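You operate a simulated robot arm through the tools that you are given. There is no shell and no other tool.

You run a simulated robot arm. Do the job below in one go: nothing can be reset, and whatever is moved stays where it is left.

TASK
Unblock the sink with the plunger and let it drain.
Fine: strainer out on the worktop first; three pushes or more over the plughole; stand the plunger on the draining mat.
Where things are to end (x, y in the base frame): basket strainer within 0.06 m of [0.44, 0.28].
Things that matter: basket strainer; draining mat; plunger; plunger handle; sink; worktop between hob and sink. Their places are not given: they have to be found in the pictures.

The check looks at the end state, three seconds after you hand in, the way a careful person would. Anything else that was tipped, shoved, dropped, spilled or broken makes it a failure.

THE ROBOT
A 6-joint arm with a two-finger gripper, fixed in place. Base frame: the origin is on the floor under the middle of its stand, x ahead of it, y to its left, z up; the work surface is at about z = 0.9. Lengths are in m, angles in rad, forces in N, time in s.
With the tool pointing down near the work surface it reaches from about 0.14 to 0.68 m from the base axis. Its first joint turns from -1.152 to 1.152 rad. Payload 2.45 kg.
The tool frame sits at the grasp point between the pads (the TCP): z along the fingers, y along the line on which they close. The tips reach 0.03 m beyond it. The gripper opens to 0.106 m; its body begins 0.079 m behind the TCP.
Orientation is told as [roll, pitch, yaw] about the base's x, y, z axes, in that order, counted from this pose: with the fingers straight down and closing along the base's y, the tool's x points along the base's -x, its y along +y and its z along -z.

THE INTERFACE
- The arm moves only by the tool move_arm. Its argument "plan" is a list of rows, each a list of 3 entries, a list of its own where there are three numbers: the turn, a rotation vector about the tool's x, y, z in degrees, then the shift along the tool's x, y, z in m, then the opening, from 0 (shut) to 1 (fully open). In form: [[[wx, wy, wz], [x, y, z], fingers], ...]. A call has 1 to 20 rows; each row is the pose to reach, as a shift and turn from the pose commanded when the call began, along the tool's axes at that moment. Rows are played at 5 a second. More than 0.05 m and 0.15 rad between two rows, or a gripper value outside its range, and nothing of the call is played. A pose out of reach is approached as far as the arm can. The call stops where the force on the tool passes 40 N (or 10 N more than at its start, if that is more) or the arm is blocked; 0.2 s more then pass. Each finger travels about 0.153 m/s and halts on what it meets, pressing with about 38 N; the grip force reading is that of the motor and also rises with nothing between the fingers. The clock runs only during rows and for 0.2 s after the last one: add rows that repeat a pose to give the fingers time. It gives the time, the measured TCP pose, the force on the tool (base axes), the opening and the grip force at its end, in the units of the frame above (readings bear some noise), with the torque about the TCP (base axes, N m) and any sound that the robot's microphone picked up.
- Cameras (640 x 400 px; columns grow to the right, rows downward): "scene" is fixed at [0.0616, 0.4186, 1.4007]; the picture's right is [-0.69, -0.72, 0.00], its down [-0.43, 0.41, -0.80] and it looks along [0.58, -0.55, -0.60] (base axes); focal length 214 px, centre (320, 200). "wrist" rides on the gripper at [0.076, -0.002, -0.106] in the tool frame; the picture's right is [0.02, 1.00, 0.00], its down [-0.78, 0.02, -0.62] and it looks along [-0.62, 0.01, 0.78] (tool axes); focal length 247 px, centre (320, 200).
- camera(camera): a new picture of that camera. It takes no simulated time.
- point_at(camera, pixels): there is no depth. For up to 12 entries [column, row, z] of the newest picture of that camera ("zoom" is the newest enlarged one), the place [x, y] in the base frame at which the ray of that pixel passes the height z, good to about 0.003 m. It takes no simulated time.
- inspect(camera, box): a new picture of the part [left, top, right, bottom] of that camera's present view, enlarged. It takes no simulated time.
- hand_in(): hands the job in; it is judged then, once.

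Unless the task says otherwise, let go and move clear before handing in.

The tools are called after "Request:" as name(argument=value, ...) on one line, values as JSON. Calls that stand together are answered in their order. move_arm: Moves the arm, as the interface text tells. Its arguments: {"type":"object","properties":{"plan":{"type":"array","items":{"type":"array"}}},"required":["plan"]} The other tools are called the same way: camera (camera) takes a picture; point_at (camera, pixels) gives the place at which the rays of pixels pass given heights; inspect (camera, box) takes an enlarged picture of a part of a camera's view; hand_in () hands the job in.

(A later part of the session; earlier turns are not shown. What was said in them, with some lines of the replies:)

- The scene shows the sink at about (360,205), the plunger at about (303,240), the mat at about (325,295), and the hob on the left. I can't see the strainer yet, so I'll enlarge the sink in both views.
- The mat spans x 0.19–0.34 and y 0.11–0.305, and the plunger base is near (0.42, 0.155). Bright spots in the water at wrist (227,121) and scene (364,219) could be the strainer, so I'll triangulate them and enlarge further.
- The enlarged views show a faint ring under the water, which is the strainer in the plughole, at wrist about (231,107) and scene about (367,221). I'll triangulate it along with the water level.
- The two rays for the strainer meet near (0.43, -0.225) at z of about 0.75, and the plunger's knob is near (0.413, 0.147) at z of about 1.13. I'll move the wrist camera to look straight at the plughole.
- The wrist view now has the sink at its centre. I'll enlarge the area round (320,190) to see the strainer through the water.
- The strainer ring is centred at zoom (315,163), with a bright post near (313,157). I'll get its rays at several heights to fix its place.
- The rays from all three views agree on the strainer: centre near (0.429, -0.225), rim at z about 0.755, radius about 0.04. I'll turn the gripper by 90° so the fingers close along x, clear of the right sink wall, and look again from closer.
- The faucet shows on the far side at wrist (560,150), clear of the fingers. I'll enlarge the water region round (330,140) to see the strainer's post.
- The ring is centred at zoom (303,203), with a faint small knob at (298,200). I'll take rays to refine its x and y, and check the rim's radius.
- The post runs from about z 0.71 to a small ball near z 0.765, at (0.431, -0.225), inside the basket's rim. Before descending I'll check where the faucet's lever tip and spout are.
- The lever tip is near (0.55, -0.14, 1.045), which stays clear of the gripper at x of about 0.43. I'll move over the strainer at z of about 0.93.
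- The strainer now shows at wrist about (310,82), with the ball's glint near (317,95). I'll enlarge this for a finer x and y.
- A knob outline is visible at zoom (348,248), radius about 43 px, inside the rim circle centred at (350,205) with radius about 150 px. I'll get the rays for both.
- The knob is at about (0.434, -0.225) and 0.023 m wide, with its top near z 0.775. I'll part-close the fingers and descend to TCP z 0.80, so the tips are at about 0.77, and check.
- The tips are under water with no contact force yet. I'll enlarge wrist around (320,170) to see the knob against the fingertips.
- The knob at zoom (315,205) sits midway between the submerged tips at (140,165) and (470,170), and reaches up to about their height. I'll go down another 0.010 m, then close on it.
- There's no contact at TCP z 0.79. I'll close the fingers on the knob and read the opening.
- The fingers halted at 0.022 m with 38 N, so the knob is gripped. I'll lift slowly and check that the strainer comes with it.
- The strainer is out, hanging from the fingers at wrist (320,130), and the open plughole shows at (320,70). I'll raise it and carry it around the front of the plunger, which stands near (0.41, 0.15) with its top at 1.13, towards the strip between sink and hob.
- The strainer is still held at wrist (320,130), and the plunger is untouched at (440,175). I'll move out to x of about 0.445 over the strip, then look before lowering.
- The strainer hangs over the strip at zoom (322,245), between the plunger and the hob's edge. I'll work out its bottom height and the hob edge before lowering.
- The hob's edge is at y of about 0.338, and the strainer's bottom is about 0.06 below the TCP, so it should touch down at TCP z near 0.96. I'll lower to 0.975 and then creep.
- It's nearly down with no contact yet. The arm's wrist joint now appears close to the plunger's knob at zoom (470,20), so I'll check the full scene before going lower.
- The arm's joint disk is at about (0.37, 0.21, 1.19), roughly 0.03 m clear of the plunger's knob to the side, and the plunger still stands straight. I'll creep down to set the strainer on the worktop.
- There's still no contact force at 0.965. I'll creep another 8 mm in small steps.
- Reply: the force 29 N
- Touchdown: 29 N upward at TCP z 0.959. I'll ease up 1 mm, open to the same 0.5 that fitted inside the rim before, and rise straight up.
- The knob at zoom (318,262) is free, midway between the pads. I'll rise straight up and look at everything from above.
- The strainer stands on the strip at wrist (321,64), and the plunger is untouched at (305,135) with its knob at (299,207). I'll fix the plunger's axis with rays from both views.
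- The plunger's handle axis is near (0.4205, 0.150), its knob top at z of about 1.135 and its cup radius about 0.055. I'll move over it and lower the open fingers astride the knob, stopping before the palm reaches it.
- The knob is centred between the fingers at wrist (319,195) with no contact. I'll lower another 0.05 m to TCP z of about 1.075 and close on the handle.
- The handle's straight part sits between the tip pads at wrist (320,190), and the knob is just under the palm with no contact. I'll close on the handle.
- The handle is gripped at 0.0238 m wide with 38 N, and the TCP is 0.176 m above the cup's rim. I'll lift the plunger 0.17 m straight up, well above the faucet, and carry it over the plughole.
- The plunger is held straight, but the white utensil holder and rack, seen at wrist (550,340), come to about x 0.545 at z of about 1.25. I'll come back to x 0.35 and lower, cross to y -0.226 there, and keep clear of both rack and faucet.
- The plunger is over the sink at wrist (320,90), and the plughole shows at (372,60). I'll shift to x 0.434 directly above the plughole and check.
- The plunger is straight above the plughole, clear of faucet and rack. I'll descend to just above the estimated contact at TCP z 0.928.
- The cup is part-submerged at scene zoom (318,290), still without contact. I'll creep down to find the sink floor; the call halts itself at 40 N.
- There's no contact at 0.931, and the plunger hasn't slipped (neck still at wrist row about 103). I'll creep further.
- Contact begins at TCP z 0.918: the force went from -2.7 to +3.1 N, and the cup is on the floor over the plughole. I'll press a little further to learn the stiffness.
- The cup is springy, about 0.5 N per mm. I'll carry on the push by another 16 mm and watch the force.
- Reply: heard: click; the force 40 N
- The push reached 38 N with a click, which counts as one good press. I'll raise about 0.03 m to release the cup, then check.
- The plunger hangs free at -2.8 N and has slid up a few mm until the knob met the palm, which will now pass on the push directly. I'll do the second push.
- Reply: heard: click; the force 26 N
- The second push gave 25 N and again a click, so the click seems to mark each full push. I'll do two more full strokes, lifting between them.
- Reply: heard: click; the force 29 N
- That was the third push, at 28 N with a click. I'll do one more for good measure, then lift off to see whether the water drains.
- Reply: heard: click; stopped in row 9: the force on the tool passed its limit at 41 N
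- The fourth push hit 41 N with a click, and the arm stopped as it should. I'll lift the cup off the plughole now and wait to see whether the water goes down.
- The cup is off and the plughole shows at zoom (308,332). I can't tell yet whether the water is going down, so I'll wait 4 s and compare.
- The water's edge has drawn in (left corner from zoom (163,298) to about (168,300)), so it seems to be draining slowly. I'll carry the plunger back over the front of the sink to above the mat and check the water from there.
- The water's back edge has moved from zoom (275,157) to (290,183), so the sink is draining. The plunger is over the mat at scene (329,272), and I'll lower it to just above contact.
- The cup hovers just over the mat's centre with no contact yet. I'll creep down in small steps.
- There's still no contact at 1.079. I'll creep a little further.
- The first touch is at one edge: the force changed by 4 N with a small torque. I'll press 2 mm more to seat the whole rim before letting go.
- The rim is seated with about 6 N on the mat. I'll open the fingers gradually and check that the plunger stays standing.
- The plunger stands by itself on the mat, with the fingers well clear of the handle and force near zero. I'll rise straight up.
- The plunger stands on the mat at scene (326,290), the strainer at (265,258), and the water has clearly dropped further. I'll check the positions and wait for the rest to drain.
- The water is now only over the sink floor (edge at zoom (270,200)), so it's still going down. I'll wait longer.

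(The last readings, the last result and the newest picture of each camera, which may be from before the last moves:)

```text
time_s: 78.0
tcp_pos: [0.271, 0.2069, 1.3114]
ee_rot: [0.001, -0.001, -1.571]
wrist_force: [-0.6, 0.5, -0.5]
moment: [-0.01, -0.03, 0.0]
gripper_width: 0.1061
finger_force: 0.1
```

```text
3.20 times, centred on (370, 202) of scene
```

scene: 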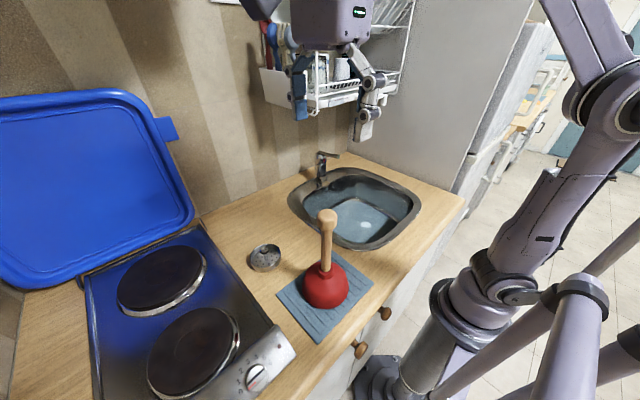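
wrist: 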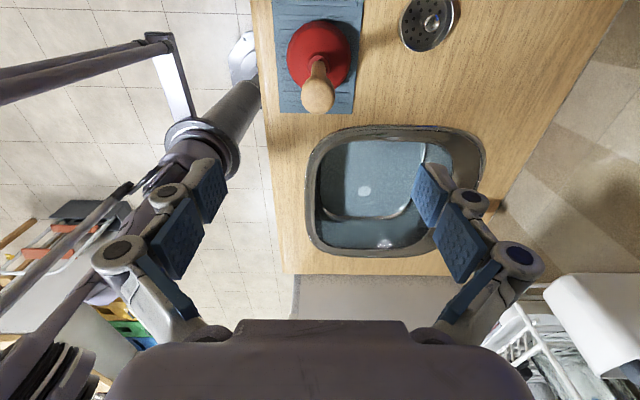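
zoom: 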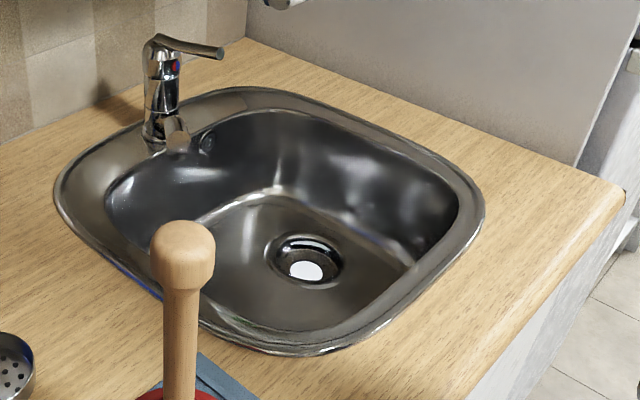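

The sink is now empty and the plughole open at zoom (305,268). I'll take one last look at everything before handing in.

Request:
camera(camera="scene")

Request:
inspect(camera="scene", box=[230, 190, 390, 350])

Request:
camera(camera="wrist")

```text
taken
```

scene: 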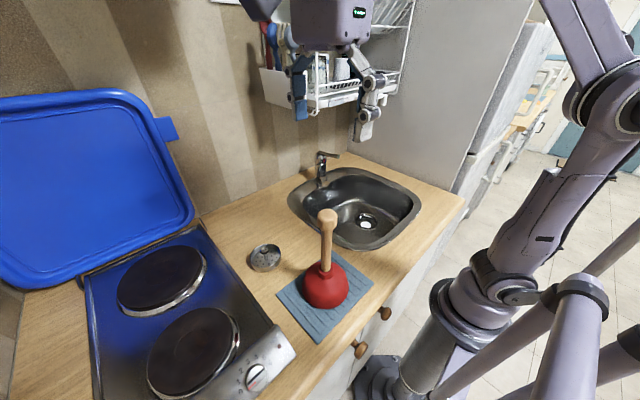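

```text
2.50 times, centred on (310, 270) of scene
```

zoom: 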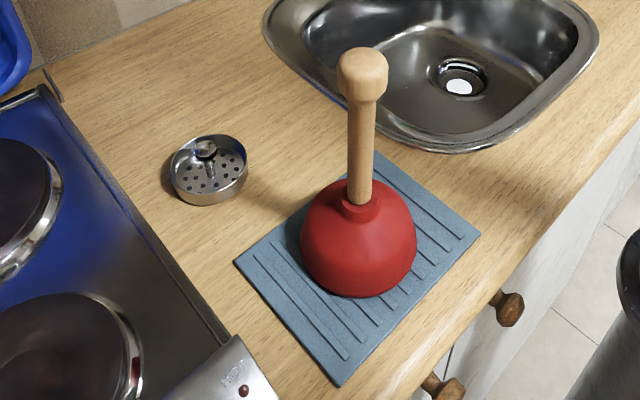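

```text
taken
```

wrist: 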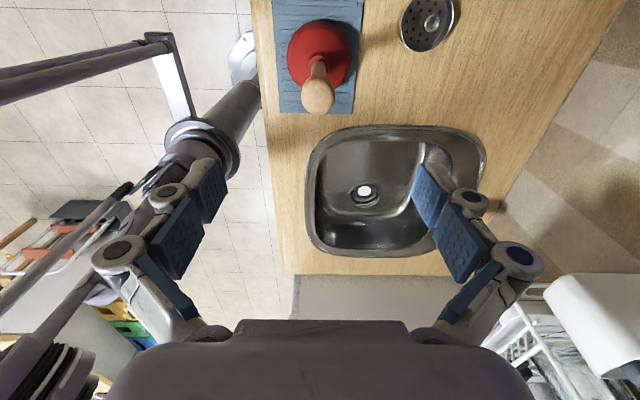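

The sink is drained (wrist (365,195)) and the plunger stands upright within the mat at scene (326,290). The strainer sits at about (0.444, 0.262) on the worktop, nothing else looks disturbed and the gripper is clear, so I'll hand in.

Request:
hand_in()

```text
The job is handed in.
```

The last pictures show the sink empty and the plughole open, and I've handed the job in.

- **Strainer:** I lifted it out first. It stands on the worktop between hob and sink at about (0.444, 0.262), roughly 0.02 m from the target.
- **Plunging:** I made four pushes over the plughole, at about 25 to 41 N. The last one tripped the 40 N force limit, so the arm stopped by itself. The water then drained away within about 30 s.
- **Plunger:** It stands upright on the draining mat, well inside its edges. The handle slid a few millimetres in the grip during the first push.

The fingers are open and the arm is well above everything. I saw nothing else moved or spilled in the final pictures.
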